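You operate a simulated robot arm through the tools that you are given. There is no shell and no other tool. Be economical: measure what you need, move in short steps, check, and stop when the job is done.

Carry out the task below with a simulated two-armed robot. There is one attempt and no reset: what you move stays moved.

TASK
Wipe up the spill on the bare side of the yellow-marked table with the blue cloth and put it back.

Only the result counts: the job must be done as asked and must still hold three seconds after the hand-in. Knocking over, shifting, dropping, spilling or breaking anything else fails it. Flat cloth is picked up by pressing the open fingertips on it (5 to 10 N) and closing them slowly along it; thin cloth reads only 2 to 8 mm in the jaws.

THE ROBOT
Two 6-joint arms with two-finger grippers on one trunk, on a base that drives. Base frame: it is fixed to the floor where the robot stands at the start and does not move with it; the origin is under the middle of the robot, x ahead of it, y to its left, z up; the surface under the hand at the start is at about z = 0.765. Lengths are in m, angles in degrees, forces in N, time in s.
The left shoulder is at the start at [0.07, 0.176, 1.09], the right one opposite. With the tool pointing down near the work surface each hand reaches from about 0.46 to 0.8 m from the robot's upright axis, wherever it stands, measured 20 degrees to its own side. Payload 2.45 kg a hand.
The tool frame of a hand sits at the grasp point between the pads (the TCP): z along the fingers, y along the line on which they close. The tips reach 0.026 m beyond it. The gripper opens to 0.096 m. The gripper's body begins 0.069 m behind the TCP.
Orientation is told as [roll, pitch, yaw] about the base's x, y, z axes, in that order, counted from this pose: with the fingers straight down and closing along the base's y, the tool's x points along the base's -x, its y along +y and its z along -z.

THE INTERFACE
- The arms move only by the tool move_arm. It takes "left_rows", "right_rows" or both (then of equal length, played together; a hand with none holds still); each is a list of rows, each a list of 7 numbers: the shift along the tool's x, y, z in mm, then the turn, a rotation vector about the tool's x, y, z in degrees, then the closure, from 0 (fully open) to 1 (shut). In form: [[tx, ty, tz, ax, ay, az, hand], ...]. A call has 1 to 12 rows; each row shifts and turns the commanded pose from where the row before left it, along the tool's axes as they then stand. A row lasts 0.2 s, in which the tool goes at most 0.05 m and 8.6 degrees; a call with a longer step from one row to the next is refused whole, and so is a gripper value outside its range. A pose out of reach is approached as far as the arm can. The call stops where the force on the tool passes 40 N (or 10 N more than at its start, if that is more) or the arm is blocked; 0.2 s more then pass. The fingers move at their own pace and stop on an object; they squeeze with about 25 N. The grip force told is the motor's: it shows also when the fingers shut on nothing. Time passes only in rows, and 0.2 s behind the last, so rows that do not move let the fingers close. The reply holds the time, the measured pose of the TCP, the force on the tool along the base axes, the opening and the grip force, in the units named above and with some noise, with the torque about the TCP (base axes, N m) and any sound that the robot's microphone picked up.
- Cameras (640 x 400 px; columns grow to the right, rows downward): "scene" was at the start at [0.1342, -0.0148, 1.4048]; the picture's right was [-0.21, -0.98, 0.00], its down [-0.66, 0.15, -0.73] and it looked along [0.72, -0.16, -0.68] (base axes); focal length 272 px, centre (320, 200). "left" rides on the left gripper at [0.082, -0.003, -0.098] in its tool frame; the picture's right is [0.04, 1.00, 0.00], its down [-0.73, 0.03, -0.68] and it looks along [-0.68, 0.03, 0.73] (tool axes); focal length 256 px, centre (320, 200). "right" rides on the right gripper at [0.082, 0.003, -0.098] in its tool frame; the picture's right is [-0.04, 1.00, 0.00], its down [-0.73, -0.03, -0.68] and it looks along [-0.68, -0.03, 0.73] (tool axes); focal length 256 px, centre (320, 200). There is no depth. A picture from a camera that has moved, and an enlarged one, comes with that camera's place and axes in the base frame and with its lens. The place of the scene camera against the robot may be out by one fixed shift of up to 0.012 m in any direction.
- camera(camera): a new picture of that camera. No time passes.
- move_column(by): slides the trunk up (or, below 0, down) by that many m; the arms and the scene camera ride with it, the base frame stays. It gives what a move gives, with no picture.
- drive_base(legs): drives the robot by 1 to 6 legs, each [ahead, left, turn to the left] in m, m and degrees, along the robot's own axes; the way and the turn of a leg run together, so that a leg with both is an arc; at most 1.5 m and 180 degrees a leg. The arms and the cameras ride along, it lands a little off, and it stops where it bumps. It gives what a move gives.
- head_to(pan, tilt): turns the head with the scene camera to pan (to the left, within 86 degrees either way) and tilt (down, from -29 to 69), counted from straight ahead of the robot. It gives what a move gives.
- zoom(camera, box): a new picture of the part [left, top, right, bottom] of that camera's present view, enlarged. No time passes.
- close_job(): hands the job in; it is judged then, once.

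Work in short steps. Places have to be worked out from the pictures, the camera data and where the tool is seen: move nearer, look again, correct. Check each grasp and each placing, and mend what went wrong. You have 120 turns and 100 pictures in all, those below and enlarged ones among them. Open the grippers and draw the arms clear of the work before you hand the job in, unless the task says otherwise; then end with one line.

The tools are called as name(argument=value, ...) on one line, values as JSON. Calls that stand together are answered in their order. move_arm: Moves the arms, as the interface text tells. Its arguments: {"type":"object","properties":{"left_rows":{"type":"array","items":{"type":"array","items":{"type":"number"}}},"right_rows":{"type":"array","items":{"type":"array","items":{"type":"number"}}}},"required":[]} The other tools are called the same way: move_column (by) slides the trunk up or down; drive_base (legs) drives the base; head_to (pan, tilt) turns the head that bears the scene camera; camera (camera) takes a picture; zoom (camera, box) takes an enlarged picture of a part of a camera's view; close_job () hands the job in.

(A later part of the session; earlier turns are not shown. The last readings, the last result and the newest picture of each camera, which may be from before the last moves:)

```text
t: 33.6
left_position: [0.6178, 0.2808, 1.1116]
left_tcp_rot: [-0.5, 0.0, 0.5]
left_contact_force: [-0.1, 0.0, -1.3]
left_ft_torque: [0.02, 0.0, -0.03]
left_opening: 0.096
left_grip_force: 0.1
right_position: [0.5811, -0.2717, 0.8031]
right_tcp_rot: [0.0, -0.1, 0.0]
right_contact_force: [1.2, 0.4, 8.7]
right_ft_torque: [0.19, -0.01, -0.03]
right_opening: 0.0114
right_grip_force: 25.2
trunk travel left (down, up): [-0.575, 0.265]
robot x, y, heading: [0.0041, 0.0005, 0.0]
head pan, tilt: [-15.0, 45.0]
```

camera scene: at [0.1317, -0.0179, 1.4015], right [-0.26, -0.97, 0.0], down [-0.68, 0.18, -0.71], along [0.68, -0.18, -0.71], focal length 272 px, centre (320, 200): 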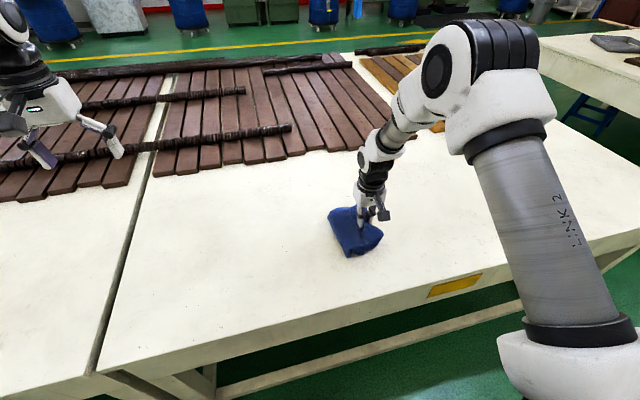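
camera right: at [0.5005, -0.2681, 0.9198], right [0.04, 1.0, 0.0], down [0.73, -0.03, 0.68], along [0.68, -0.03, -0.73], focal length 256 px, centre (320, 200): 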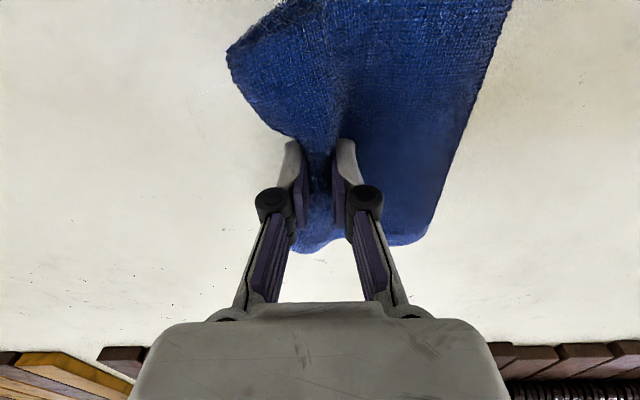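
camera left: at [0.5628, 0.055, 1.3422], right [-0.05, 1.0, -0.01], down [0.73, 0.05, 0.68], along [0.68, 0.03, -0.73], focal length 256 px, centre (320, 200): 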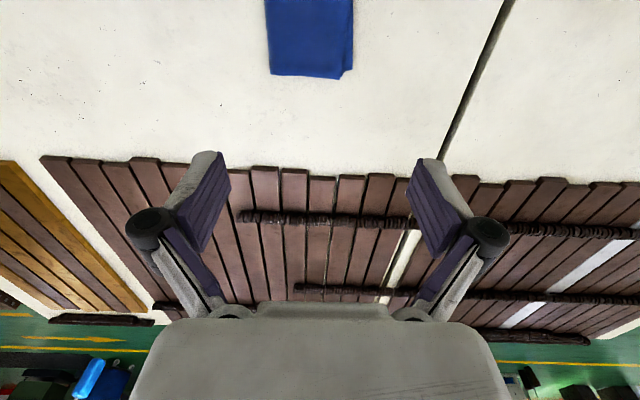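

Contact is 8.7 N. I'll sweep across the puddle toward -y and back.

move_arm(right_rows=[[0, -13, 0, 0, 0, 0, 1], [0, -13, 0, 0, 0, 0, 1], [0, -13, 0, 0, 0, 0, 1], [0, -13, 0, 0, 0, 0, 1], [0, -13, 0, 0, 0, 0, 1], [0, -13, 0, 0, 0, 0, 1], [0, -13, 0, 0, 0, 0, 1], [0, -13, 0, 0, 0, 0, 1], [0, -13, 0, 0, 0, 0, 1], [0, -13, 0, 0, 0, 0, 1]])

move_arm(right_rows=[[15, 0, 0, 0, 0, 0, 1], [10, 13, 0, 0, 0, 0, 1], [0, 13, 0, 0, 0, 0, 1], [0, 13, 0, 0, 0, 0, 1], [0, 13, 0, 0, 0, 0, 1], [0, 13, 0, 0, 0, 0, 1], [0, 13, 0, 0, 0, 0, 1], [0, 13, 0, 0, 0, 0, 1], [0, 13, 0, 0, 0, 0, 1], [0, 13, 0, 0, 0, 0, 1], [0, 13, 0, 0, 0, 0, 1]])

camera(camera="right")

```text
t: 35.8
left_position: [0.6182, 0.2802, 1.1126]
left_tcp_rot: [-0.6, 0.0, 0.6]
left_contact_force: [-0.7, -1.2, 0.1]
left_ft_torque: [-0.03, -0.01, 0.0]
left_opening: 0.096
left_grip_force: 0.1
right_position: [0.5804, -0.4027, 0.8022]
right_tcp_rot: [-0.1, 0.0, 0.0]
right_contact_force: [0.4, 2.7, 4.8]
right_ft_torque: [0.19, -0.04, -0.05]
right_opening: 0.0114
right_grip_force: 25.1
trunk travel left (down, up): [-0.575, 0.265]
robot x, y, heading: [-0.0031, -0.0013, 0.6]
head pan, tilt: [-15.0, 45.0]
```

```text
t: 38.2
left_position: [0.6166, 0.2811, 1.112]
left_tcp_rot: [-0.6, 0.0, 0.5]
left_contact_force: [0.0, 0.1, 0.6]
left_ft_torque: [0.02, -0.01, -0.02]
left_opening: 0.096
left_grip_force: 0.0
right_position: [0.5549, -0.2718, 0.8034]
right_tcp_rot: [-0.1, 0.0, 0.0]
right_contact_force: [-0.3, -0.9, 3.4]
right_ft_torque: [0.12, 0.04, -0.02]
right_opening: 0.0112
right_grip_force: 24.8
trunk travel left (down, up): [-0.575, 0.265]
robot x, y, heading: [0.0009, -0.0025, -0.2]
head pan, tilt: [-15.0, 45.0]
```

```text
64 pictures are left
camera right: at [0.475, -0.2688, 0.9007], right [0.04, 1.0, 0.0], down [0.73, -0.03, 0.68], along [0.68, -0.03, -0.73], focal length 256 px, centre (320, 200)
```

right: 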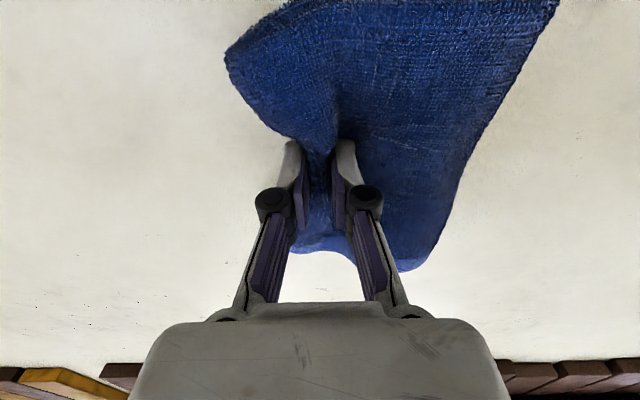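

Two passes went smoothly. I'll add lanes at x about 0.555 and 0.605, pressing slightly more.

move_arm(right_rows=[[0, -10, 1, 0, 0, 0, 1], [0, -13, 1, 0, 0, 0, 1], [0, -13, 0, 0, 0, 0, 1], [0, -13, 0, 0, 0, 0, 1], [0, -13, 0, 0, 0, 0, 1], [0, -13, 0, 0, 0, 0, 1], [0, -13, 0, 0, 0, 0, 1], [0, -13, 0, 0, 0, 0, 1], [0, -13, 0, 0, 0, 0, 1], [0, -13, 0, 0, 0, 0, 1]])

move_arm(right_rows=[[-20, 0, 0, 0, 0, 0, 1], [-20, 0, 0, 0, 0, 0, 1], [-15, 13, 0, 0, 0, 0, 1], [0, 13, 0, 0, 0, 0, 1], [0, 13, 0, 0, 0, 0, 1], [0, 13, 0, 0, 0, 0, 1], [0, 13, 0, 0, 0, 0, 1], [0, 13, 0, 0, 0, 0, 1], [0, 13, 0, 0, 0, 0, 1], [0, 13, 0, 0, 0, 0, 1], [0, 13, 0, 0, 0, 0, 1], [0, 13, 0, 0, 0, 0, 1]])

camera(camera="scene")

```text
t: 40.4
left_position: [0.6169, 0.2797, 1.1125]
left_tcp_rot: [-0.6, -0.1, 0.6]
left_contact_force: [0.6, 0.3, 0.1]
left_ft_torque: [0.0, 0.04, 0.0]
left_opening: 0.096
left_grip_force: 0.0
right_position: [0.5551, -0.3986, 0.8025]
right_tcp_rot: [-0.1, 0.0, 0.0]
right_contact_force: [-0.3, 3.5, 10.2]
right_ft_torque: [0.37, -0.01, -0.06]
right_opening: 0.0112
right_grip_force: 24.8
trunk travel left (down, up): [-0.575, 0.265]
robot x, y, heading: [0.001, 0.0021, 0.0]
head pan, tilt: [-15.0, 45.0]
```

```text
t: 43.0
left_position: [0.6179, 0.2813, 1.113]
left_tcp_rot: [-0.6, -0.1, 0.5]
left_contact_force: [-0.4, -0.4, 0.3]
left_ft_torque: [-0.04, -0.03, -0.02]
left_opening: 0.0961
left_grip_force: 0.1
right_position: [0.6085, -0.269, 0.8012]
right_tcp_rot: [0.0, -0.1, -0.1]
right_contact_force: [0.1, -4.3, 11.1]
right_ft_torque: [0.11, -0.02, 0.02]
right_opening: 0.011
right_grip_force: 25.1
trunk travel left (down, up): [-0.575, 0.265]
robot x, y, heading: [-0.0001, 0.0003, -0.0]
head pan, tilt: [-15.0, 45.0]
```

```text
63 pictures are left
camera scene: at [0.1302, -0.0174, 1.4017], right [-0.26, -0.97, 0.0], down [-0.68, 0.18, -0.71], along [0.68, -0.18, -0.71], focal length 272 px, centre (320, 200)
```

scene: 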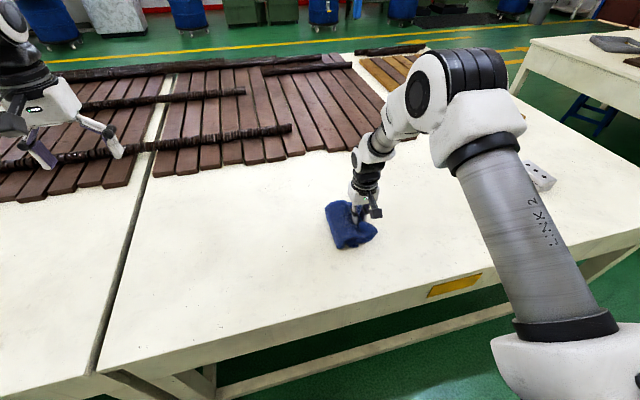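

The sweep forces are fine. I'll do one more pass each way at x 0.608 and 0.58, then lift, step aside and inspect.

move_arm(right_rows=[[0, -13, 0, 0, 0, 0, 1], [0, -13, 0, 0, 0, 0, 1], [0, -13, 0, 0, 0, 0, 1], [0, -13, 0, 0, 0, 0, 1], [0, -13, 0, 0, 0, 0, 1], [0, -13, 0, 0, 0, 0, 1], [0, -13, 0, 0, 0, 0, 1], [0, -13, 0, 0, 0, 0, 1], [0, -13, 0, 0, 0, 0, 1]])

move_arm(right_rows=[[15, 0, 0, 0, 0, 0, 1], [15, 13, 0, 0, 0, 0, 1], [0, 13, 0, 0, 0, 0, 1], [0, 13, 0, 0, 0, 0, 1], [0, 13, 0, 0, 0, 0, 1], [0, 13, 0, 0, 0, 0, 1], [0, 13, 0, 0, 0, 0, 1], [0, 13, 0, 0, 0, 0, 1], [0, 13, 0, 0, 0, 0, 1], [0, 13, 0, 0, 0, 0, 1], [0, 13, 0, 0, 0, 0, 1]])

move_arm(right_rows=[[0, 0, -30, 0, 0, 0, 1], [0, 0, -35, 0, 0, 0, 1], [0, 0, -35, 0, 0, 0, 1], [10, 15, -35, 0, 0, 0, 1], [20, 30, -35, 0, 0, 0, 1], [20, 30, 0, 0, 0, 0, 1], [20, 30, 0, 0, 0, 0, 1], [0, 0, 0, 0, 0, 0, 1]])

camera(camera="right")

zoom(camera="scene", box=[340, 190, 460, 265])

```text
t: 45.0
left_position: [0.618, 0.2816, 1.1133]
left_tcp_rot: [-0.5, -0.1, 0.5]
left_contact_force: [0.1, -0.3, -0.6]
left_ft_torque: [0.0, 0.0, 0.0]
left_opening: 0.096
left_grip_force: 0.0
right_position: [0.6094, -0.3857, 0.8016]
right_tcp_rot: [0.0, -0.1, 0.0]
right_contact_force: [0.1, 3.9, 8.5]
right_ft_torque: [0.4, -0.05, -0.02]
right_opening: 0.0113
right_grip_force: 24.3
trunk travel left (down, up): [-0.575, 0.265]
robot x, y, heading: [-0.0008, -0.0006, 0.0]
head pan, tilt: [-15.0, 45.0]
```

```text
t: 47.4
left_position: [0.6162, 0.2804, 1.1119]
left_tcp_rot: [-0.6, 0.0, 0.5]
left_contact_force: [0.7, -0.1, -0.4]
left_ft_torque: [0.02, 0.01, 0.03]
left_opening: 0.0958
left_grip_force: 0.0
right_position: [0.5789, -0.2568, 0.8023]
right_tcp_rot: [0.0, -0.2, -0.1]
right_contact_force: [0.8, -3.8, 10.6]
right_ft_torque: [0.1, 0.02, -0.03]
right_opening: 0.011
right_grip_force: 24.4
trunk travel left (down, up): [-0.575, 0.265]
robot x, y, heading: [0.0008, -0.0036, 0.0]
head pan, tilt: [-15.0, 45.0]
```

```text
refused: row 5 steps farther than a row can; nothing moved
```

```text
62 pictures are left
camera right: at [0.4991, -0.2523, 0.8987], right [0.04, 1.0, 0.0], down [0.73, -0.03, 0.68], along [0.68, -0.03, -0.73], focal length 256 px, centre (320, 200)
```

right: 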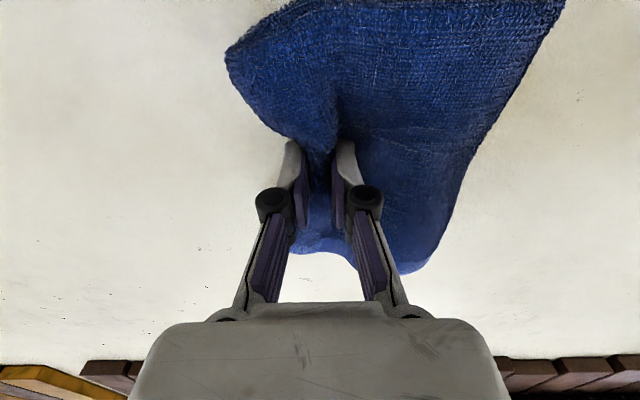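

```text
5.33 times, centred on (400, 228) of scene
camera zoom: at [0.1303, -0.0174, 1.4017], right [-0.26, -0.97, 0.0], down [-0.68, 0.18, -0.71], along [0.68, -0.18, -0.71], focal length 1452 px, centre (-107, 53)
```

zoom: 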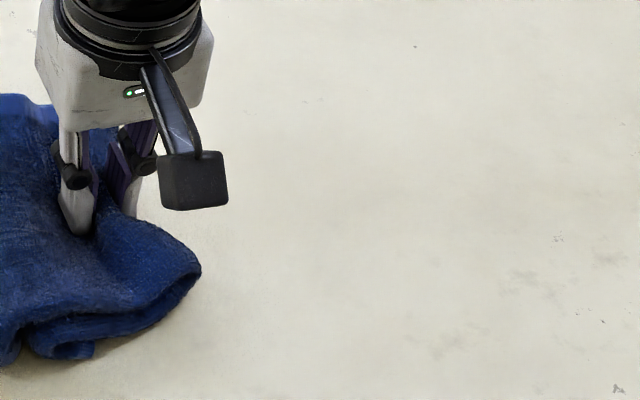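

The table looks clean in this view. I'll lift, step aside in smaller steps, and inspect the spill area.

move_arm(right_rows=[[0, 0, -30, 0, 0, 0, 1], [0, 0, -35, 0, 0, 0, 1], [0, 0, -35, 0, 0, 0, 1], [10, 15, -35, 0, 0, 0, 1], [20, 30, -20, 0, 0, 0, 1], [20, 30, 0, 0, 0, 0, 1], [20, 30, 0, 0, 0, 0, 1], [0, 0, 0, 0, 0, 0, 1]])

zoom(camera="right", box=[40, 60, 240, 185])

camera(camera="right")

zoom(camera="scene", box=[320, 180, 440, 255])

```text
t: 49.2
left_position: [0.6194, 0.2788, 1.1119]
left_tcp_rot: [-0.4, 0.0, 0.5]
left_contact_force: [0.1, -0.2, 0.6]
left_ft_torque: [0.03, -0.02, -0.03]
left_opening: 0.0961
left_grip_force: 0.0
right_position: [0.5107, -0.1518, 0.9548]
right_tcp_rot: [0.4, 0.1, -0.2]
right_contact_force: [0.2, -0.7, -0.7]
right_ft_torque: [0.12, 0.01, -0.03]
right_opening: 0.0112
right_grip_force: 24.8
trunk travel left (down, up): [-0.575, 0.265]
robot x, y, heading: [-0.0032, 0.0037, 0.1]
head pan, tilt: [-15.0, 45.0]
```

```text
3.20 times, centred on (140, 122) of right
camera zoom: at [0.431, -0.149, 1.0526], right [0.04, 1.0, 0.01], down [0.73, -0.04, 0.68], along [0.68, -0.03, -0.74], focal length 819 px, centre (896, 448)
```

zoom: 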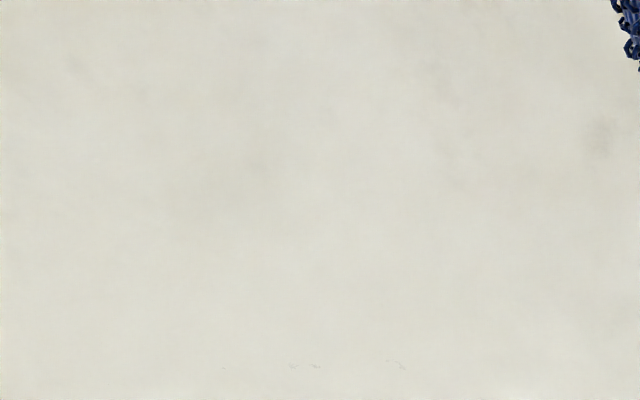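

```text
59 pictures are left
camera right: at [0.431, -0.149, 1.0526], right [0.04, 1.0, 0.01], down [0.73, -0.04, 0.68], along [0.68, -0.03, -0.74], focal length 256 px, centre (320, 200)
```

right: 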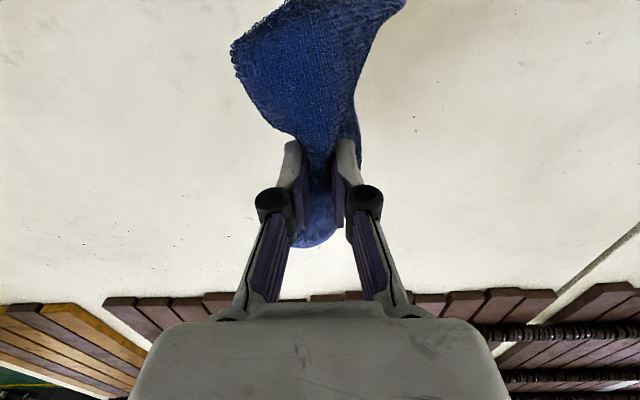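

```text
5.33 times, centred on (380, 218) of scene
camera zoom: at [0.1325, -0.0195, 1.4014], right [-0.26, -0.97, 0.0], down [-0.68, 0.18, -0.71], along [0.68, -0.18, -0.71], focal length 1452 px, centre (0, 107)
```

zoom: 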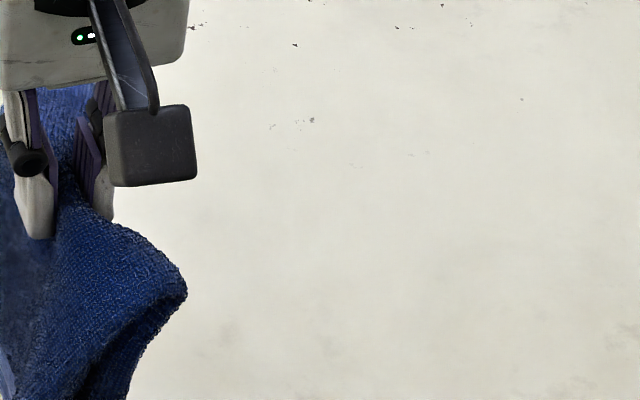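

The spill's glints are gone from both views; the faint marks left were there before. Now I'll carry the cloth back over its place, starting at y = +0.10 so it can be laid out toward -y as it was.

move_arm(right_rows=[[0, 0, -30, 0, 0, 0, 1], [-21, 36, 0, 0, 0, 0, 1], [-21, 36, 0, 0, 0, 0, 1], [-21, 36, 0, 0, 0, 0, 1], [-21, 36, 0, 0, 0, 0, 1], [-21, 36, 0, 0, 0, 0, 1], [-21, 36, 0, 0, 0, 0, 1], [-22, 36, 0, 0, 0, 0, 1], [0, 0, 0, 0, 0, 0, 1], [0, 0, 0, 0, 0, 0, 1]])

head_to(pan=10, tilt=45)

camera(camera="scene")

zoom(camera="scene", box=[260, 110, 420, 230])

```text
t: 51.4
left_position: [0.6188, 0.2802, 1.111]
left_tcp_rot: [-0.6, -0.1, 0.5]
left_contact_force: [-0.5, -0.1, 0.3]
left_ft_torque: [-0.01, 0.04, -0.02]
left_opening: 0.0963
left_grip_force: 0.2
right_position: [0.693, 0.0271, 0.9972]
right_tcp_rot: [0.1, 0.0, -0.1]
right_contact_force: [-0.3, 0.0, -0.2]
right_ft_torque: [0.05, 0.01, -0.04]
right_opening: 0.0111
right_grip_force: 25.2
right hand out of reach, approached as far as the arm can: row 3, 4, 5, 6, 7, 8
trunk travel left (down, up): [-0.575, 0.265]
robot x, y, heading: [0.0022, 0.0013, 0.1]
head pan, tilt: [-15.0, 45.0]
```

```text
t: 52.2
left_position: [0.6182, 0.2802, 1.1127]
left_tcp_rot: [-0.5, 0.0, 0.5]
left_contact_force: [-0.3, -0.6, 0.5]
left_ft_torque: [0.02, -0.01, 0.0]
left_opening: 0.096
left_grip_force: 0.1
right_position: [0.6936, 0.0241, 0.9986]
right_tcp_rot: [-0.1, -0.1, -0.1]
right_contact_force: [-0.2, 0.1, -0.2]
right_ft_torque: [0.08, 0.01, -0.04]
right_opening: 0.0111
right_grip_force: 25.1
trunk travel left (down, up): [-0.575, 0.265]
robot x, y, heading: [0.0006, -0.001, -0.0]
head pan, tilt: [10.0, 45.0]
```

```text
57 pictures are left
camera scene: at [0.1331, 0.0172, 1.4015], right [0.17, -0.98, 0.0], down [-0.7, -0.12, -0.71], along [0.7, 0.12, -0.71], focal length 272 px, centre (320, 200)
```

scene: 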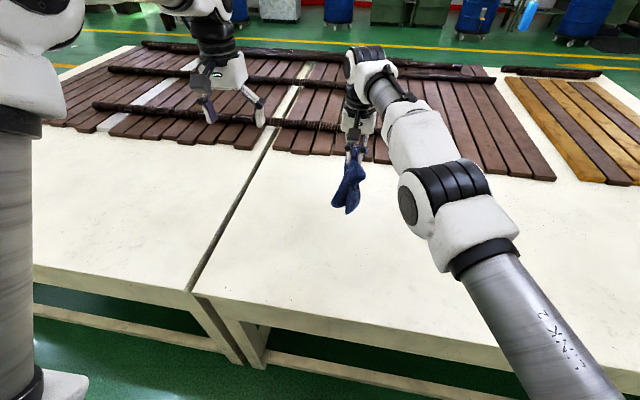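

```text
3.33 times, centred on (340, 170) of scene
camera zoom: at [0.1331, 0.0172, 1.4015], right [0.17, -0.98, 0.0], down [-0.7, -0.12, -0.71], along [0.7, 0.12, -0.71], focal length 907 px, centre (253, 300)
```

zoom: 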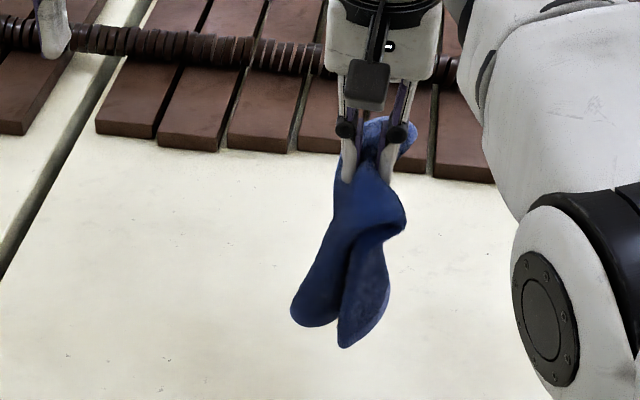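

The arm hit its reach limit at y = 0.027. I'll pull the command back, turn the base left by 12 degrees for better reach, and check the reported pose.

move_arm(right_rows=[[0, -35, 0, 0, 0, 0, 1], [0, -35, 0, 0, 0, 0, 1], [0, -35, 0, 0, 0, 0, 1], [0, 0, 0, 0, 0, 0, 1]])

drive_base(legs=[[0, 0, 12]])

```text
t: 53.2
left_position: [0.6185, 0.2817, 1.1119]
left_tcp_rot: [-0.7, 0.1, 0.6]
left_contact_force: [-0.5, 1.2, 0.0]
left_ft_torque: [0.02, -0.01, 0.02]
left_opening: 0.0962
left_grip_force: 0.0
right_position: [0.7223, -0.0701, 1.0043]
right_tcp_rot: [0.0, 0.0, 0.1]
right_contact_force: [-0.6, -0.3, 0.0]
right_ft_torque: [0.08, -0.01, -0.05]
right_opening: 0.0112
right_grip_force: 25.0
right hand out of reach, approached as far as the arm can: row 1, 2, 3
trunk travel left (down, up): [-0.575, 0.265]
robot x, y, heading: [0.0025, -0.0008, -0.1]
head pan, tilt: [10.0, 45.0]
```

```text
t: 54.4
left_position: [0.547, 0.4043, 1.1112]
left_tcp_rot: [-0.7, -0.1, 12.6]
left_contact_force: [0.2, -0.3, 0.2]
left_ft_torque: [-0.01, -0.02, 0.01]
left_opening: 0.0962
left_grip_force: 0.1
right_position: [0.722, 0.0825, 1.0031]
right_tcp_rot: [0.0, 0.1, 12.0]
right_contact_force: [-0.4, -0.4, 0.2]
right_ft_torque: [0.01, 0.02, -0.16]
right_opening: 0.011
right_grip_force: 25.3
trunk travel left (down, up): [-0.575, 0.265]
robot x, y, heading: [0.0011, 0.0016, 11.8]
head pan, tilt: [10.0, 45.0]
```

The turn worked, and the hand is now at (0.722, 0.083, 1.003). I'll square the yaw back and move to x 0.66, y 0.10.

move_arm(right_rows=[[0, 0, 0, 0, 0, 6, 1], [0, 0, 0, 0, 0, 6, 1], [20, 5, 5, 0, 0, 0, 1], [20, 5, 5, 0, 0, 0, 1], [20, 7, 5, 0, 0, 0, 1], [0, 0, 0, 0, 0, 0, 1]])

head_to(pan=-5, tilt=48)

camera(camera="scene")

camera(camera="right")

```text
t: 55.8
left_position: [0.5452, 0.4026, 1.1118]
left_tcp_rot: [-0.5, -0.1, 12.5]
left_contact_force: [0.3, 0.2, 0.1]
left_ft_torque: [0.03, -0.02, -0.02]
left_opening: 0.0958
left_grip_force: 0.1
right_position: [0.6981, 0.1218, 1.012]
right_tcp_rot: [-0.1, 0.3, 0.0]
right_contact_force: [-0.5, -0.2, -1.4]
right_ft_torque: [0.05, -0.01, 0.15]
right_opening: 0.011
right_grip_force: 25.2
right hand out of reach, approached as far as the arm can: row 3, 4, 5
trunk travel left (down, up): [-0.575, 0.265]
robot x, y, heading: [0.0035, 0.0005, 12.0]
head pan, tilt: [10.0, 45.0]
```

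```text
t: 56.6
left_position: [0.5461, 0.4023, 1.1114]
left_tcp_rot: [-0.6, 0.0, 12.6]
left_contact_force: [-1.0, 0.9, 1.1]
left_ft_torque: [0.03, 0.0, 0.01]
left_opening: 0.096
left_grip_force: 0.0
right_position: [0.6986, 0.1216, 1.0129]
right_tcp_rot: [-0.2, 0.3, -0.1]
right_contact_force: [0.1, -0.1, -0.7]
right_ft_torque: [0.03, 0.0, 0.13]
right_opening: 0.0109
right_grip_force: 25.0
trunk travel left (down, up): [-0.575, 0.265]
robot x, y, heading: [-0.0049, -0.0004, 11.9]
head pan, tilt: [-5.0, 48.0]
```

```text
55 pictures are left
camera scene: at [0.1302, 0.0235, 1.3973], right [0.12, -0.99, 0.0], down [-0.74, -0.09, -0.67], along [0.66, 0.08, -0.74], focal length 272 px, centre (320, 200)
```

scene: 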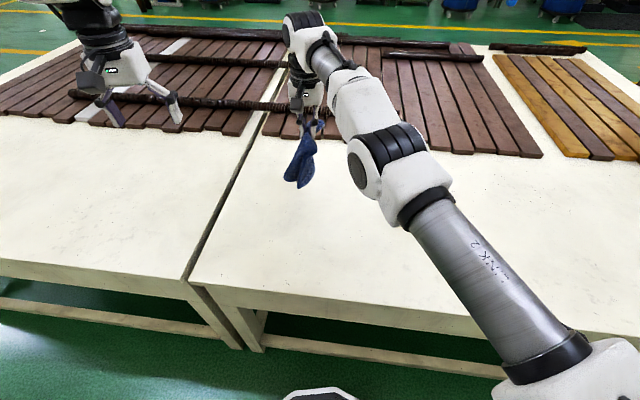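

```text
54 pictures are left
camera right: at [0.6186, 0.1251, 1.11], right [0.04, 1.0, 0.0], down [0.74, -0.03, 0.68], along [0.68, -0.03, -0.74], focal length 256 px, centre (320, 200)
```

right: 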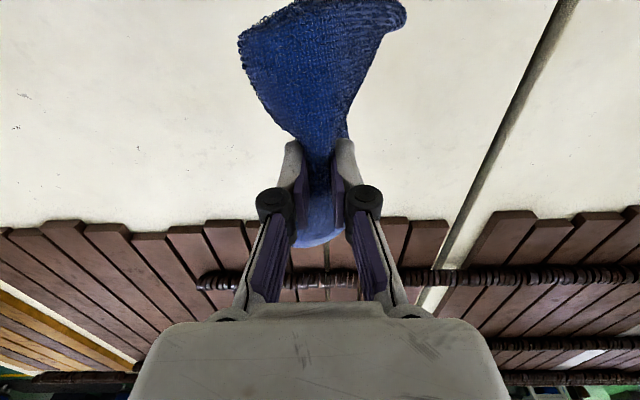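

The hand is at (0.698, 0.122, 1.012). I'll lower toward x 0.67 first and check that it tracks.

move_arm(right_rows=[[10, -5, 20, 0, 0, 0, 1], [10, -5, 25, 0, 0, 0, 1], [10, -5, 25, 0, 0, 0, 1], [0, 0, 0, 0, 0, 0, 1]])

```text
t: 57.6
left_position: [0.5453, 0.403, 1.1115]
left_tcp_rot: [-0.5, 0.1, 12.6]
left_contact_force: [-1.1, 0.0, 1.1]
left_ft_torque: [-0.02, -0.02, -0.01]
left_opening: 0.0958
left_grip_force: 0.0
right_position: [0.7036, 0.1271, 0.9624]
right_tcp_rot: [0.0, 0.2, 0.0]
right_contact_force: [0.8, -0.7, 0.5]
right_ft_torque: [0.03, 0.0, 0.15]
right_opening: 0.0109
right_grip_force: 24.4
right hand out of reach, approached as far as the arm can: row 1, 2, 3
trunk travel left (down, up): [-0.575, 0.265]
robot x, y, heading: [-0.0004, -0.0031, 12.3]
head pan, tilt: [-5.0, 48.0]
```

Something, probably a wrist joint limit, keeps x and y from following. I'll undo part of the yaw and move toward -y to free it.

move_arm(right_rows=[[0, 0, 0, 0, 0, -6, 1], [0, 0, 0, 0, 0, -6, 1], [10, -10, 0, 0, 0, 0, 1], [10, -10, 0, 0, 0, 0, 1], [0, 0, 0, 0, 0, 0, 1]])

```text
t: 58.8
left_position: [0.5464, 0.4026, 1.1124]
left_tcp_rot: [-0.6, 0.1, 12.5]
left_contact_force: [0.0, -0.1, 0.7]
left_ft_torque: [-0.04, -0.03, 0.03]
left_opening: 0.0961
left_grip_force: 0.0
right_position: [0.7101, 0.1169, 0.9644]
right_tcp_rot: [-0.1, 0.3, 12.0]
right_contact_force: [0.6, 0.0, -0.8]
right_ft_torque: [-0.01, 0.03, -0.15]
right_opening: 0.0109
right_grip_force: 25.0
right hand out of reach, approached as far as the arm can: row 3, 4
trunk travel left (down, up): [-0.575, 0.265]
robot x, y, heading: [0.0023, -0.0023, 11.7]
head pan, tilt: [-5.0, 48.0]
```

The arm is limited close to the robot's midline. I'll move to the robot's right first, then turn the base another 12 degrees.

move_arm(right_rows=[[0, -25, 0, 0, 0, 0, 1], [0, -25, 0, 0, 0, 0, 1], [0, -25, 0, 0, 0, 0, 1], [0, -25, 0, 0, 0, 0, 1], [0, 0, 0, 0, 0, 0, 1]])

move_arm(right_rows=[[15, 0, 0, 0, 0, 0, 1], [15, 0, 0, 0, 0, 0, 1], [15, 0, 0, 0, 0, 0, 1], [0, 0, 0, 0, 0, 0, 1]])

```text
t: 60.0
left_position: [0.5447, 0.4025, 1.1123]
left_tcp_rot: [-0.5, 0.1, 12.6]
left_contact_force: [0.2, -0.2, -0.3]
left_ft_torque: [-0.02, 0.03, 0.01]
left_opening: 0.096
left_grip_force: 0.1
right_position: [0.7527, 0.0296, 0.9678]
right_tcp_rot: [-0.1, 0.2, 12.0]
right_contact_force: [-0.1, -0.6, -0.4]
right_ft_torque: [0.0, -0.01, -0.14]
right_opening: 0.0109
right_grip_force: 25.3
right hand out of reach, approached as far as the arm can: row 1, 2, 3, 4
trunk travel left (down, up): [-0.575, 0.265]
robot x, y, heading: [0.0016, 0.0016, 12.1]
head pan, tilt: [-5.0, 48.0]
```

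```text
t: 61.0
left_position: [0.5456, 0.4033, 1.1118]
left_tcp_rot: [-0.5, -0.1, 12.6]
left_contact_force: [-0.3, 0.0, -0.3]
left_ft_torque: [0.0, -0.02, 0.0]
left_opening: 0.0959
left_grip_force: 0.1
right_position: [0.7528, 0.0297, 0.9678]
right_tcp_rot: [0.1, 0.3, 12.1]
right_contact_force: [0.3, -0.3, -1.2]
right_ft_torque: [0.01, -0.01, -0.16]
right_opening: 0.0108
right_grip_force: 24.6
right hand out of reach, approached as far as the arm can: row 1, 2, 3
trunk travel left (down, up): [-0.575, 0.265]
robot x, y, heading: [-0.0004, 0.0025, 12.0]
head pan, tilt: [-5.0, 48.0]
```

The distance from the shoulder stays at about 0.66 m, so the arm seems to be at full stretch. I'll try larger inward and upward steps to bend the elbow.

move_arm(right_rows=[[35, -10, -30, 0, 0, 0, 1], [35, -10, -30, 0, 0, 0, 1], [35, -10, -30, 0, 0, 0, 1], [0, 0, 0, 0, 0, 0, 1]])

camera(camera="scene")

```text
t: 62.0
left_position: [0.5458, 0.403, 1.1115]
left_tcp_rot: [-0.4, 0.0, 12.5]
left_contact_force: [-0.3, 0.6, -0.3]
left_ft_torque: [0.03, -0.02, 0.02]
left_opening: 0.096
left_grip_force: 0.0
right_position: [0.7453, 0.0219, 1.0238]
right_tcp_rot: [0.0, 0.2, 12.1]
right_contact_force: [-0.1, 0.2, -1.4]
right_ft_torque: [0.0, 0.0, -0.16]
right_opening: 0.0109
right_grip_force: 24.7
right hand out of reach, approached as far as the arm can: row 1, 2, 3
trunk travel left (down, up): [-0.575, 0.265]
robot x, y, heading: [-0.0026, 0.0027, 12.3]
head pan, tilt: [-5.0, 48.0]
```

```text
53 pictures are left
camera scene: at [0.1302, 0.0233, 1.3973], right [0.12, -0.99, 0.0], down [-0.74, -0.09, -0.67], along [0.66, 0.08, -0.74], focal length 272 px, centre (320, 200)
```

scene: 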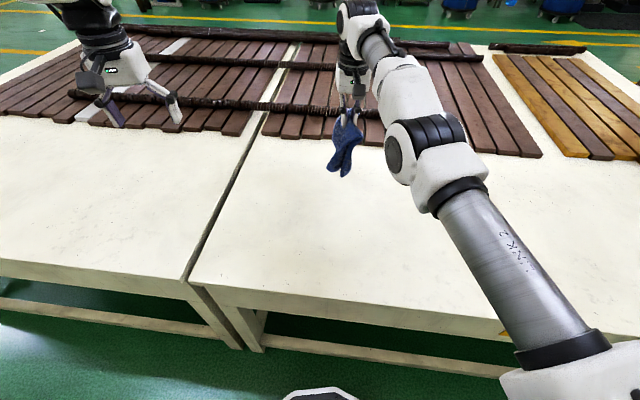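

The elbow is straight and seems pinned. I'll swing to the arm's own side, where there is more freedom, then pull inward.

move_arm(right_rows=[[5, -40, 0, 0, 0, 0, 1], [5, -40, 0, 0, 0, 0, 1], [5, -40, 0, 0, 0, 0, 1], [5, -40, 0, 0, 0, 0, 1], [20, -30, 0, 0, 0, 0, 1], [30, 0, 0, 0, 0, 0, 1], [30, 0, 0, 0, 0, 0, 1], [30, 0, 0, 0, 0, 0, 1], [0, 0, 0, 0, 0, 0, 1]])

camera(camera="scene")

```text
t: 64.0
left_position: [0.5455, 0.4021, 1.1106]
left_tcp_rot: [-0.5, 0.0, 12.6]
left_contact_force: [0.0, -0.3, -0.2]
left_ft_torque: [-0.01, 0.03, -0.01]
left_opening: 0.0959
left_grip_force: 0.1
right_position: [0.786, -0.156, 1.0418]
right_tcp_rot: [0.0, 0.3, 11.9]
right_contact_force: [-0.4, 0.3, -0.5]
right_ft_torque: [-0.04, 0.0, -0.17]
right_opening: 0.011
right_grip_force: 24.9
right hand out of reach, approached as far as the arm can: row 1, 2, 3, 4, 5, 6, 7, 8
trunk travel left (down, up): [-0.575, 0.265]
robot x, y, heading: [-0.001, -0.0007, 11.9]
head pan, tilt: [-5.0, 48.0]
```

```text
52 pictures are left
camera scene: at [0.1305, 0.0231, 1.3973], right [0.12, -0.99, 0.0], down [-0.74, -0.09, -0.67], along [0.66, 0.08, -0.74], focal length 272 px, centre (320, 200)
```

scene: 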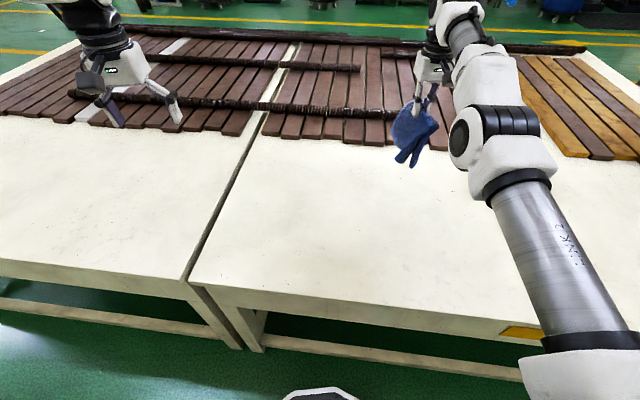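

Still stretched. I'll push slightly outward and down to change the elbow's side, then pull in.

move_arm(right_rows=[[-20, 0, 0, 0, 0, 0, 1], [-20, 0, -20, 0, 0, 0, 1], [45, 0, 0, 0, 0, 0, 1], [45, 0, -15, 0, 0, 0, 1], [0, 0, 0, 0, 0, 0, 1]])

move_arm(right_rows=[[20, 0, 0, 0, 8, 0, 1], [20, 0, 0, 0, 8, 0, 1], [0, 0, 0, 0, 0, 0, 1]])

```text
t: 65.2
left_position: [0.5462, 0.4033, 1.1116]
left_tcp_rot: [-0.6, -0.1, 12.6]
left_contact_force: [-0.1, -1.6, 0.9]
left_ft_torque: [0.02, -0.01, -0.01]
left_opening: 0.0959
left_grip_force: 0.1
right_position: [0.7782, -0.1549, 1.0677]
right_tcp_rot: [0.0, 0.3, 12.1]
right_contact_force: [-0.5, -0.3, -0.6]
right_ft_torque: [0.0, 0.02, -0.19]
right_opening: 0.0111
right_grip_force: 25.5
right hand out of reach, approached as far as the arm can: row 1, 2, 3, 4
trunk travel left (down, up): [-0.575, 0.265]
robot x, y, heading: [-0.0008, 0.002, 12.0]
head pan, tilt: [-5.0, 48.0]
```

```text
t: 66.0
left_position: [0.5463, 0.4029, 1.1116]
left_tcp_rot: [-0.5, 0.0, 12.6]
left_contact_force: [0.4, -1.1, -0.8]
left_ft_torque: [0.03, 0.05, 0.0]
left_opening: 0.0962
left_grip_force: 0.0
right_position: [0.7213, -0.1631, 1.0922]
right_tcp_rot: [0.0, 15.9, 12.1]
right_contact_force: [0.4, 0.2, -0.3]
right_ft_torque: [0.03, -0.02, -0.15]
right_opening: 0.0111
right_grip_force: 25.3
right hand out of reach, approached as far as the arm can: row 1
trunk travel left (down, up): [-0.575, 0.265]
robot x, y, heading: [0.0016, 0.0034, 12.0]
head pan, tilt: [-5.0, 48.0]
```

The second row was within reach, so the tilt freed the elbow. I'll continue inward before untilting.

move_arm(right_rows=[[25, 0, 5, 0, 0, 0, 1], [25, 0, 5, 0, 0, 0, 1], [25, 0, 5, 0, 0, 0, 1], [0, 0, 0, 0, 0, 0, 1]])

```text
t: 67.0
left_position: [0.5467, 0.4035, 1.111]
left_tcp_rot: [-0.5, -0.1, 12.6]
left_contact_force: [0.9, -0.2, 0.2]
left_ft_torque: [-0.01, 0.02, 0.02]
left_opening: 0.0962
left_grip_force: 0.1
right_position: [0.6469, -0.1801, 1.0999]
right_tcp_rot: [0.0, 16.1, 12.0]
right_contact_force: [0.1, 0.4, 0.4]
right_ft_torque: [0.01, 0.0, -0.13]
right_opening: 0.0109
right_grip_force: 25.3
trunk travel left (down, up): [-0.575, 0.265]
robot x, y, heading: [0.0028, 0.0008, 12.2]
head pan, tilt: [-5.0, 48.0]
```

Freed. Now I'll untilt and come down a little.

move_arm(right_rows=[[0, 0, 0, 0, -8, 0, 1], [0, 0, 0, 0, -8, 0, 1], [0, 0, 25, 0, 0, 0, 1], [0, 0, 25, 0, 0, 0, 1], [0, 0, 0, 0, 0, 0, 1]])

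camera(camera="scene")

```text
t: 68.2
left_position: [0.5465, 0.4024, 1.1118]
left_tcp_rot: [-0.6, 0.1, 12.6]
left_contact_force: [-0.7, 0.0, 0.7]
left_ft_torque: [-0.02, 0.03, -0.02]
left_opening: 0.0964
left_grip_force: 0.1
right_position: [0.646, -0.1792, 1.0492]
right_tcp_rot: [0.1, 0.0, 12.1]
right_contact_force: [0.0, 0.2, 0.3]
right_ft_torque: [0.0, 0.02, -0.1]
right_opening: 0.0107
right_grip_force: 25.0
trunk travel left (down, up): [-0.575, 0.265]
robot x, y, heading: [0.0015, 0.0006, 11.8]
head pan, tilt: [-5.0, 48.0]
```

```text
51 pictures are left
camera scene: at [0.1298, 0.0233, 1.3974], right [0.12, -0.99, 0.0], down [-0.74, -0.09, -0.67], along [0.66, 0.08, -0.74], focal length 272 px, centre (320, 200)
```

scene: 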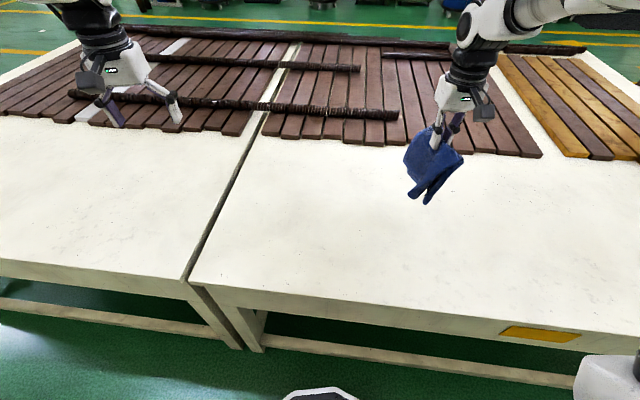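

The arm is now in a healthy bent pose. I'll turn the base another 15 degrees left so the cloth's place lies well within the right hand's zone.

drive_base(legs=[[0, 0, 15]])

move_arm(right_rows=[[0, 0, 0, 0, 0, 7, 1], [0, 0, 0, 0, 0, 7, 1], [0, 0, 0, 0, 0, 7, 1], [0, 0, 0, 0, 0, 6, 1], [0, 0, 0, 0, 0, 0, 1]])

```text
t: 69.5
left_position: [0.4224, 0.5316, 1.111]
left_tcp_rot: [-0.5, 0.0, 27.5]
left_contact_force: [0.2, 0.6, -0.1]
left_ft_torque: [0.02, 0.0, -0.02]
left_opening: 0.0961
left_grip_force: 0.0
right_position: [0.6717, -0.0063, 1.0485]
right_tcp_rot: [0.1, 0.0, 27.1]
right_contact_force: [-0.8, 0.3, -1.2]
right_ft_torque: [0.02, 0.04, -0.16]
right_opening: 0.0109
right_grip_force: 25.0
trunk travel left (down, up): [-0.575, 0.265]
robot x, y, heading: [-0.0, -0.003, 27.2]
head pan, tilt: [-5.0, 48.0]
```

```text
t: 70.7
left_position: [0.4228, 0.5303, 1.1106]
left_tcp_rot: [-0.5, 0.0, 27.7]
left_contact_force: [0.0, -0.2, 0.0]
left_ft_torque: [0.0, 0.01, -0.02]
left_opening: 0.096
left_grip_force: 0.1
right_position: [0.6708, -0.0061, 1.0498]
right_tcp_rot: [-0.1, 0.1, 0.0]
right_contact_force: [0.1, -0.7, -1.2]
right_ft_torque: [-0.01, 0.02, 0.16]
right_opening: 0.0111
right_grip_force: 25.9
trunk travel left (down, up): [-0.575, 0.265]
robot x, y, heading: [0.0009, 0.0035, 27.3]
head pan, tilt: [-5.0, 48.0]
```

The yaw is squared. Now I'll go to (0.66, 0.11, 0.95).

move_arm(right_rows=[[2, 23, 10, 0, 0, 0, 1], [2, 23, 20, 0, 0, 0, 1], [2, 23, 20, 0, 0, 0, 1], [2, 23, 25, 0, 0, 0, 1], [2, 23, 25, 0, 0, 0, 1], [0, 0, 0, 0, 0, 0, 1]])

head_to(pan=-20, tilt=48)

camera(camera="scene")

camera(camera="right")

```text
t: 72.1
left_position: [0.4222, 0.5293, 1.1121]
left_tcp_rot: [-0.5, 0.0, 27.6]
left_contact_force: [0.2, -0.4, -0.3]
left_ft_torque: [-0.01, 0.0, 0.02]
left_opening: 0.0962
left_grip_force: 0.0
right_position: [0.6601, 0.1085, 0.9487]
right_tcp_rot: [-0.1, 0.0, 0.0]
right_contact_force: [0.6, 0.7, -1.1]
right_ft_torque: [0.05, -0.03, 0.16]
right_opening: 0.0108
right_grip_force: 25.5
trunk travel left (down, up): [-0.575, 0.265]
robot x, y, heading: [-0.0033, -0.0028, 27.1]
head pan, tilt: [-5.0, 48.0]
```

```text
t: 72.8
left_position: [0.4234, 0.5297, 1.1123]
left_tcp_rot: [-0.5, 0.0, 27.7]
left_contact_force: [0.5, -0.9, -0.5]
left_ft_torque: [-0.03, 0.0, -0.01]
left_opening: 0.0961
left_grip_force: 0.0
right_position: [0.6609, 0.1084, 0.9486]
right_tcp_rot: [-0.1, 0.2, 0.1]
right_contact_force: [-0.6, 0.3, -0.4]
right_ft_torque: [0.07, -0.01, 0.16]
right_opening: 0.0111
right_grip_force: 24.8
trunk travel left (down, up): [-0.575, 0.265]
robot x, y, heading: [-0.0011, -0.0007, 27.0]
head pan, tilt: [-20.0, 48.0]
```

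```text
50 pictures are left
camera scene: at [0.126, 0.0359, 1.3973], right [0.12, -0.99, 0.0], down [-0.74, -0.09, -0.67], along [0.66, 0.08, -0.74], focal length 272 px, centre (320, 200)
```

scene: 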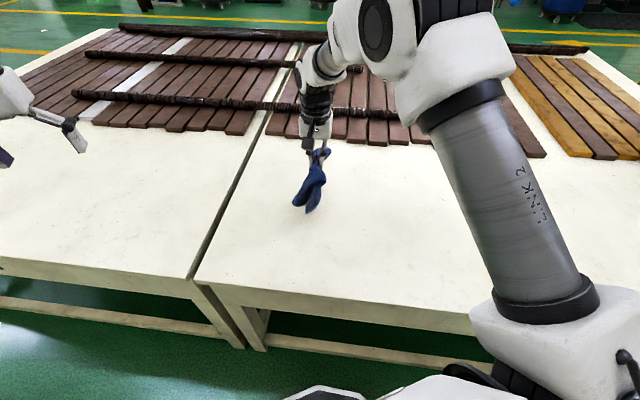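

```text
49 pictures are left
camera right: at [0.5811, 0.1123, 1.0462], right [0.04, 1.0, 0.0], down [0.73, -0.03, 0.68], along [0.68, -0.03, -0.74], focal length 256 px, centre (320, 200)
```

right: 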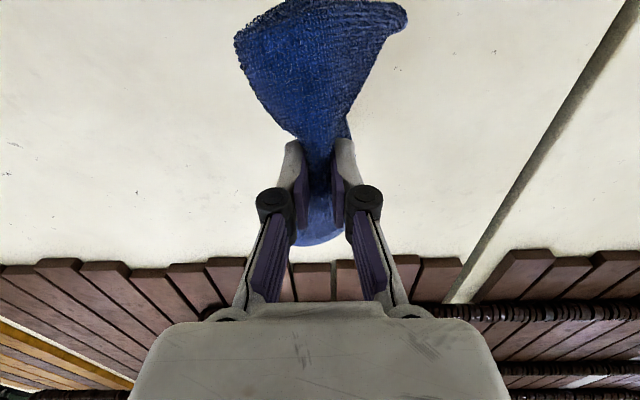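

The hand is well placed at (0.66, 0.108, 0.949). I'll lay the cloth down in an arc toward -y, ending near y = -0.033, z = 0.81.

move_arm(right_rows=[[0, 0, 12, 0, 0, 0, 1], [0, 0, 12, 0, 0, 0, 1], [0, -14, 6, 0, 0, 0, 1], [0, -16, 7, 0, 0, 0, 1], [0, -16, 8, 0, 0, 0, 1], [0, -16, 10, 0, 0, 0, 1], [0, -16, 12, 0, 0, 0, 1], [0, -16, 14, 0, 0, 0, 1], [0, -16, 16, 0, 0, 0, 1], [0, -16, 18, 0, 0, 0, 1], [0, -16, 20, 0, 0, 0, 1], [0, 0, 0, 0, 0, 0, 1]])

camera(camera="scene")

camera(camera="right")

```text
t: 75.5
left_position: [0.4216, 0.5311, 1.1104]
left_tcp_rot: [-0.6, 0.0, 27.6]
left_contact_force: [0.1, -0.5, -0.4]
left_ft_torque: [-0.01, -0.03, -0.02]
left_opening: 0.096
left_grip_force: 0.1
right_position: [0.6601, -0.0334, 0.8154]
right_tcp_rot: [-0.1, 0.1, 0.1]
right_contact_force: [0.2, 0.0, -0.9]
right_ft_torque: [0.06, -0.01, 0.15]
right_opening: 0.011
right_grip_force: 25.7
trunk travel left (down, up): [-0.575, 0.265]
robot x, y, heading: [0.0014, -0.0031, 27.2]
head pan, tilt: [-20.0, 48.0]
```

```text
48 pictures are left
camera scene: at [0.1253, 0.0361, 1.3974], right [0.12, -0.99, 0.0], down [-0.74, -0.09, -0.67], along [0.66, 0.08, -0.74], focal length 272 px, centre (320, 200)
```

scene: 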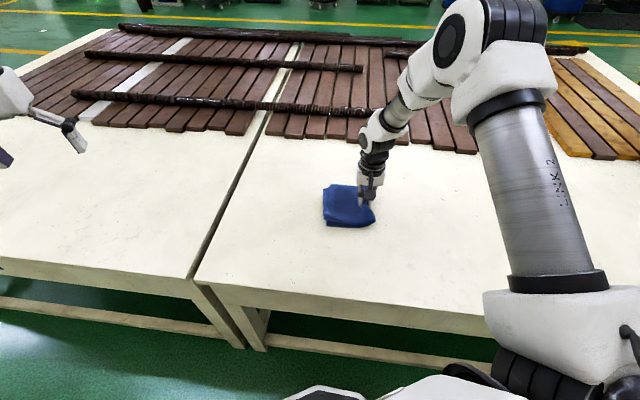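

```text
47 pictures are left
camera right: at [0.5807, -0.0292, 0.9125], right [0.04, 1.0, 0.0], down [0.73, -0.03, 0.68], along [0.68, -0.03, -0.73], focal length 256 px, centre (320, 200)
```

right: 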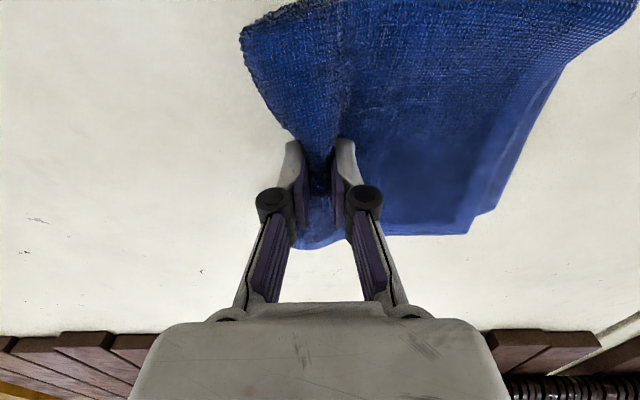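

The cloth lies almost exactly as at the start. I'll lower to light contact and open slowly.

move_arm(right_rows=[[0, 1, 6, 0, 0, 0, 1], [0, 1, 5, 0, 0, 0, 1], [0, 0, 0, 0, 0, 0, 1], [0, 0, 0, 0, 0, 0, 0.9], [0, 0, 0, 0, 0, 0, 0.8], [0, 0, 0, 0, 0, 0, 0.7], [0, 0, 0, 0, 0, 0, 0.6], [0, 0, 0, 0, 0, 0, 0.5], [0, 0, 0, 0, 0, 0, 0.45]])

move_arm(right_rows=[[0, 0, -10, 0, 0, 0, 0.45], [0, 0, -15, 0, 0, 0, 0.45], [0, 0, -25, 0, 0, 0, 0.45], [0, 0, -40, 0, 0, 0, 0.3], [0, 0, -40, 0, 0, 0, 0.0], [0, 0, 0, 0, 0, 0, 0]])

camera(camera="right")

zoom(camera="scene", box=[280, 150, 440, 250])

```text
t: 77.5
left_position: [0.4227, 0.5296, 1.1117]
left_tcp_rot: [-0.5, 0.0, 27.6]
left_contact_force: [0.0, -1.1, 0.4]
left_ft_torque: [0.01, 0.0, 0.02]
left_opening: 0.096
left_grip_force: 0.1
right_position: [0.6611, -0.0303, 0.8043]
right_tcp_rot: [-0.1, 0.1, 0.2]
right_contact_force: [0.1, -0.8, 1.6]
right_ft_torque: [0.01, -0.01, 0.04]
right_opening: 0.0528
right_grip_force: 0.1
trunk travel left (down, up): [-0.575, 0.265]
robot x, y, heading: [0.0046, -0.0043, 26.9]
head pan, tilt: [-20.0, 48.0]
```

```text
t: 78.8
left_position: [0.425, 0.5308, 1.1123]
left_tcp_rot: [-0.5, 0.1, 27.6]
left_contact_force: [0.4, -0.4, 0.5]
left_ft_torque: [-0.01, 0.01, -0.01]
left_opening: 0.0962
left_grip_force: 0.0
right_position: [0.6608, -0.0305, 0.9333]
right_tcp_rot: [0.0, 0.1, 0.0]
right_contact_force: [-0.2, 0.8, -0.2]
right_ft_torque: [-0.02, -0.01, -0.01]
right_opening: 0.0959
right_grip_force: 0.1
trunk travel left (down, up): [-0.575, 0.265]
robot x, y, heading: [-0.0004, 0.0003, 27.4]
head pan, tilt: [-20.0, 48.0]
```

```text
46 pictures are left
camera right: at [0.5816, -0.0279, 1.03], right [0.04, 1.0, 0.0], down [0.74, -0.03, 0.68], along [0.68, -0.03, -0.74], focal length 256 px, centre (320, 200)
```

right: 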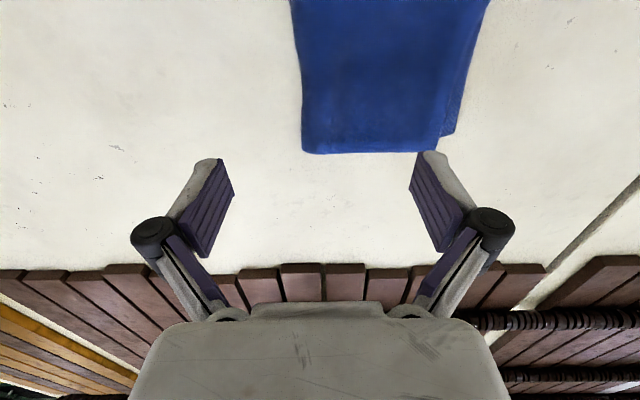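

```text
4.00 times, centred on (360, 200) of scene
camera zoom: at [0.1267, 0.0357, 1.3972], right [0.12, -0.99, 0.0], down [-0.74, -0.09, -0.67], along [0.66, 0.08, -0.74], focal length 1089 px, centre (160, 200)
```

zoom: 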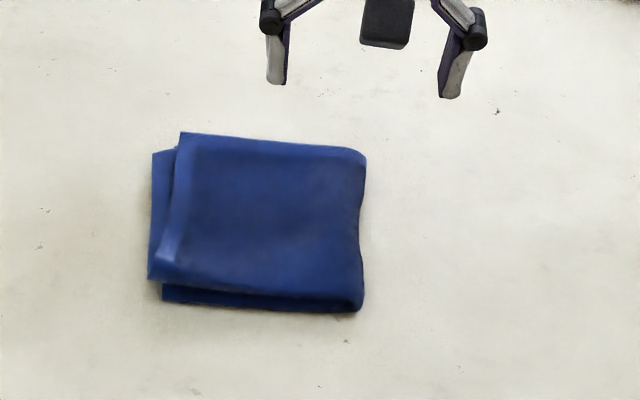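

The cloth is back, folded and in place. Now I'll raise the hand, turn the base back, and re-inspect the spill spot close up.

move_arm(right_rows=[[0, 0, -25, 0, 0, 0, 0], [0, 0, -25, 0, 0, 0, 0]])

drive_base(legs=[[0, 0, -27]])

move_arm(right_rows=[[0, 0, 0, 0, 0, -7, 0], [0, 0, 0, 0, 0, -7, 0], [0, 0, 0, 0, 0, -7, 0], [0, 0, 0, 0, 0, -6, 0], [0, 0, 0, 0, 0, 0, 0]])

```text
t: 79.5
left_position: [0.4221, 0.5295, 1.1114]
left_tcp_rot: [-0.5, -0.1, 27.6]
left_contact_force: [-0.2, 0.4, 0.2]
left_ft_torque: [0.0, 0.01, 0.01]
left_opening: 0.0959
left_grip_force: 0.1
right_position: [0.6603, -0.0311, 0.9829]
right_tcp_rot: [-0.1, 0.1, 0.1]
right_contact_force: [0.9, 0.6, 1.3]
right_ft_torque: [0.04, 0.01, 0.0]
right_opening: 0.0957
right_grip_force: 0.2
trunk travel left (down, up): [-0.575, 0.265]
robot x, y, heading: [-0.0013, -0.0012, 27.2]
head pan, tilt: [-20.0, 48.0]
```

```text
t: 81.2
left_position: [0.6173, 0.2834, 1.1122]
left_tcp_rot: [-0.5, 0.0, 0.8]
left_contact_force: [-0.4, -0.2, -0.5]
left_ft_torque: [0.0, 0.03, -0.03]
left_opening: 0.0961
left_grip_force: 0.1
right_position: [0.5773, -0.3264, 0.9829]
right_tcp_rot: [-0.1, 0.1, -26.6]
right_contact_force: [-0.2, -1.3, 0.0]
right_ft_torque: [0.0, 0.01, 0.01]
right_opening: 0.0959
right_grip_force: 0.1
trunk travel left (down, up): [-0.575, 0.265]
robot x, y, heading: [0.0025, 0.0036, 0.2]
head pan, tilt: [-20.0, 48.0]
```

```text
t: 82.4
left_position: [0.6169, 0.2827, 1.112]
left_tcp_rot: [-0.5, -0.1, 0.8]
left_contact_force: [1.3, 0.1, 0.0]
left_ft_torque: [0.0, -0.01, -0.01]
left_opening: 0.0959
left_grip_force: 0.1
right_position: [0.5768, -0.3266, 0.9825]
right_tcp_rot: [0.0, 0.1, 0.3]
right_contact_force: [-1.1, 0.0, 0.7]
right_ft_torque: [0.0, -0.03, 0.0]
right_opening: 0.0961
right_grip_force: 0.1
trunk travel left (down, up): [-0.575, 0.265]
robot x, y, heading: [-0.0001, 0.0013, 0.2]
head pan, tilt: [-20.0, 48.0]
```

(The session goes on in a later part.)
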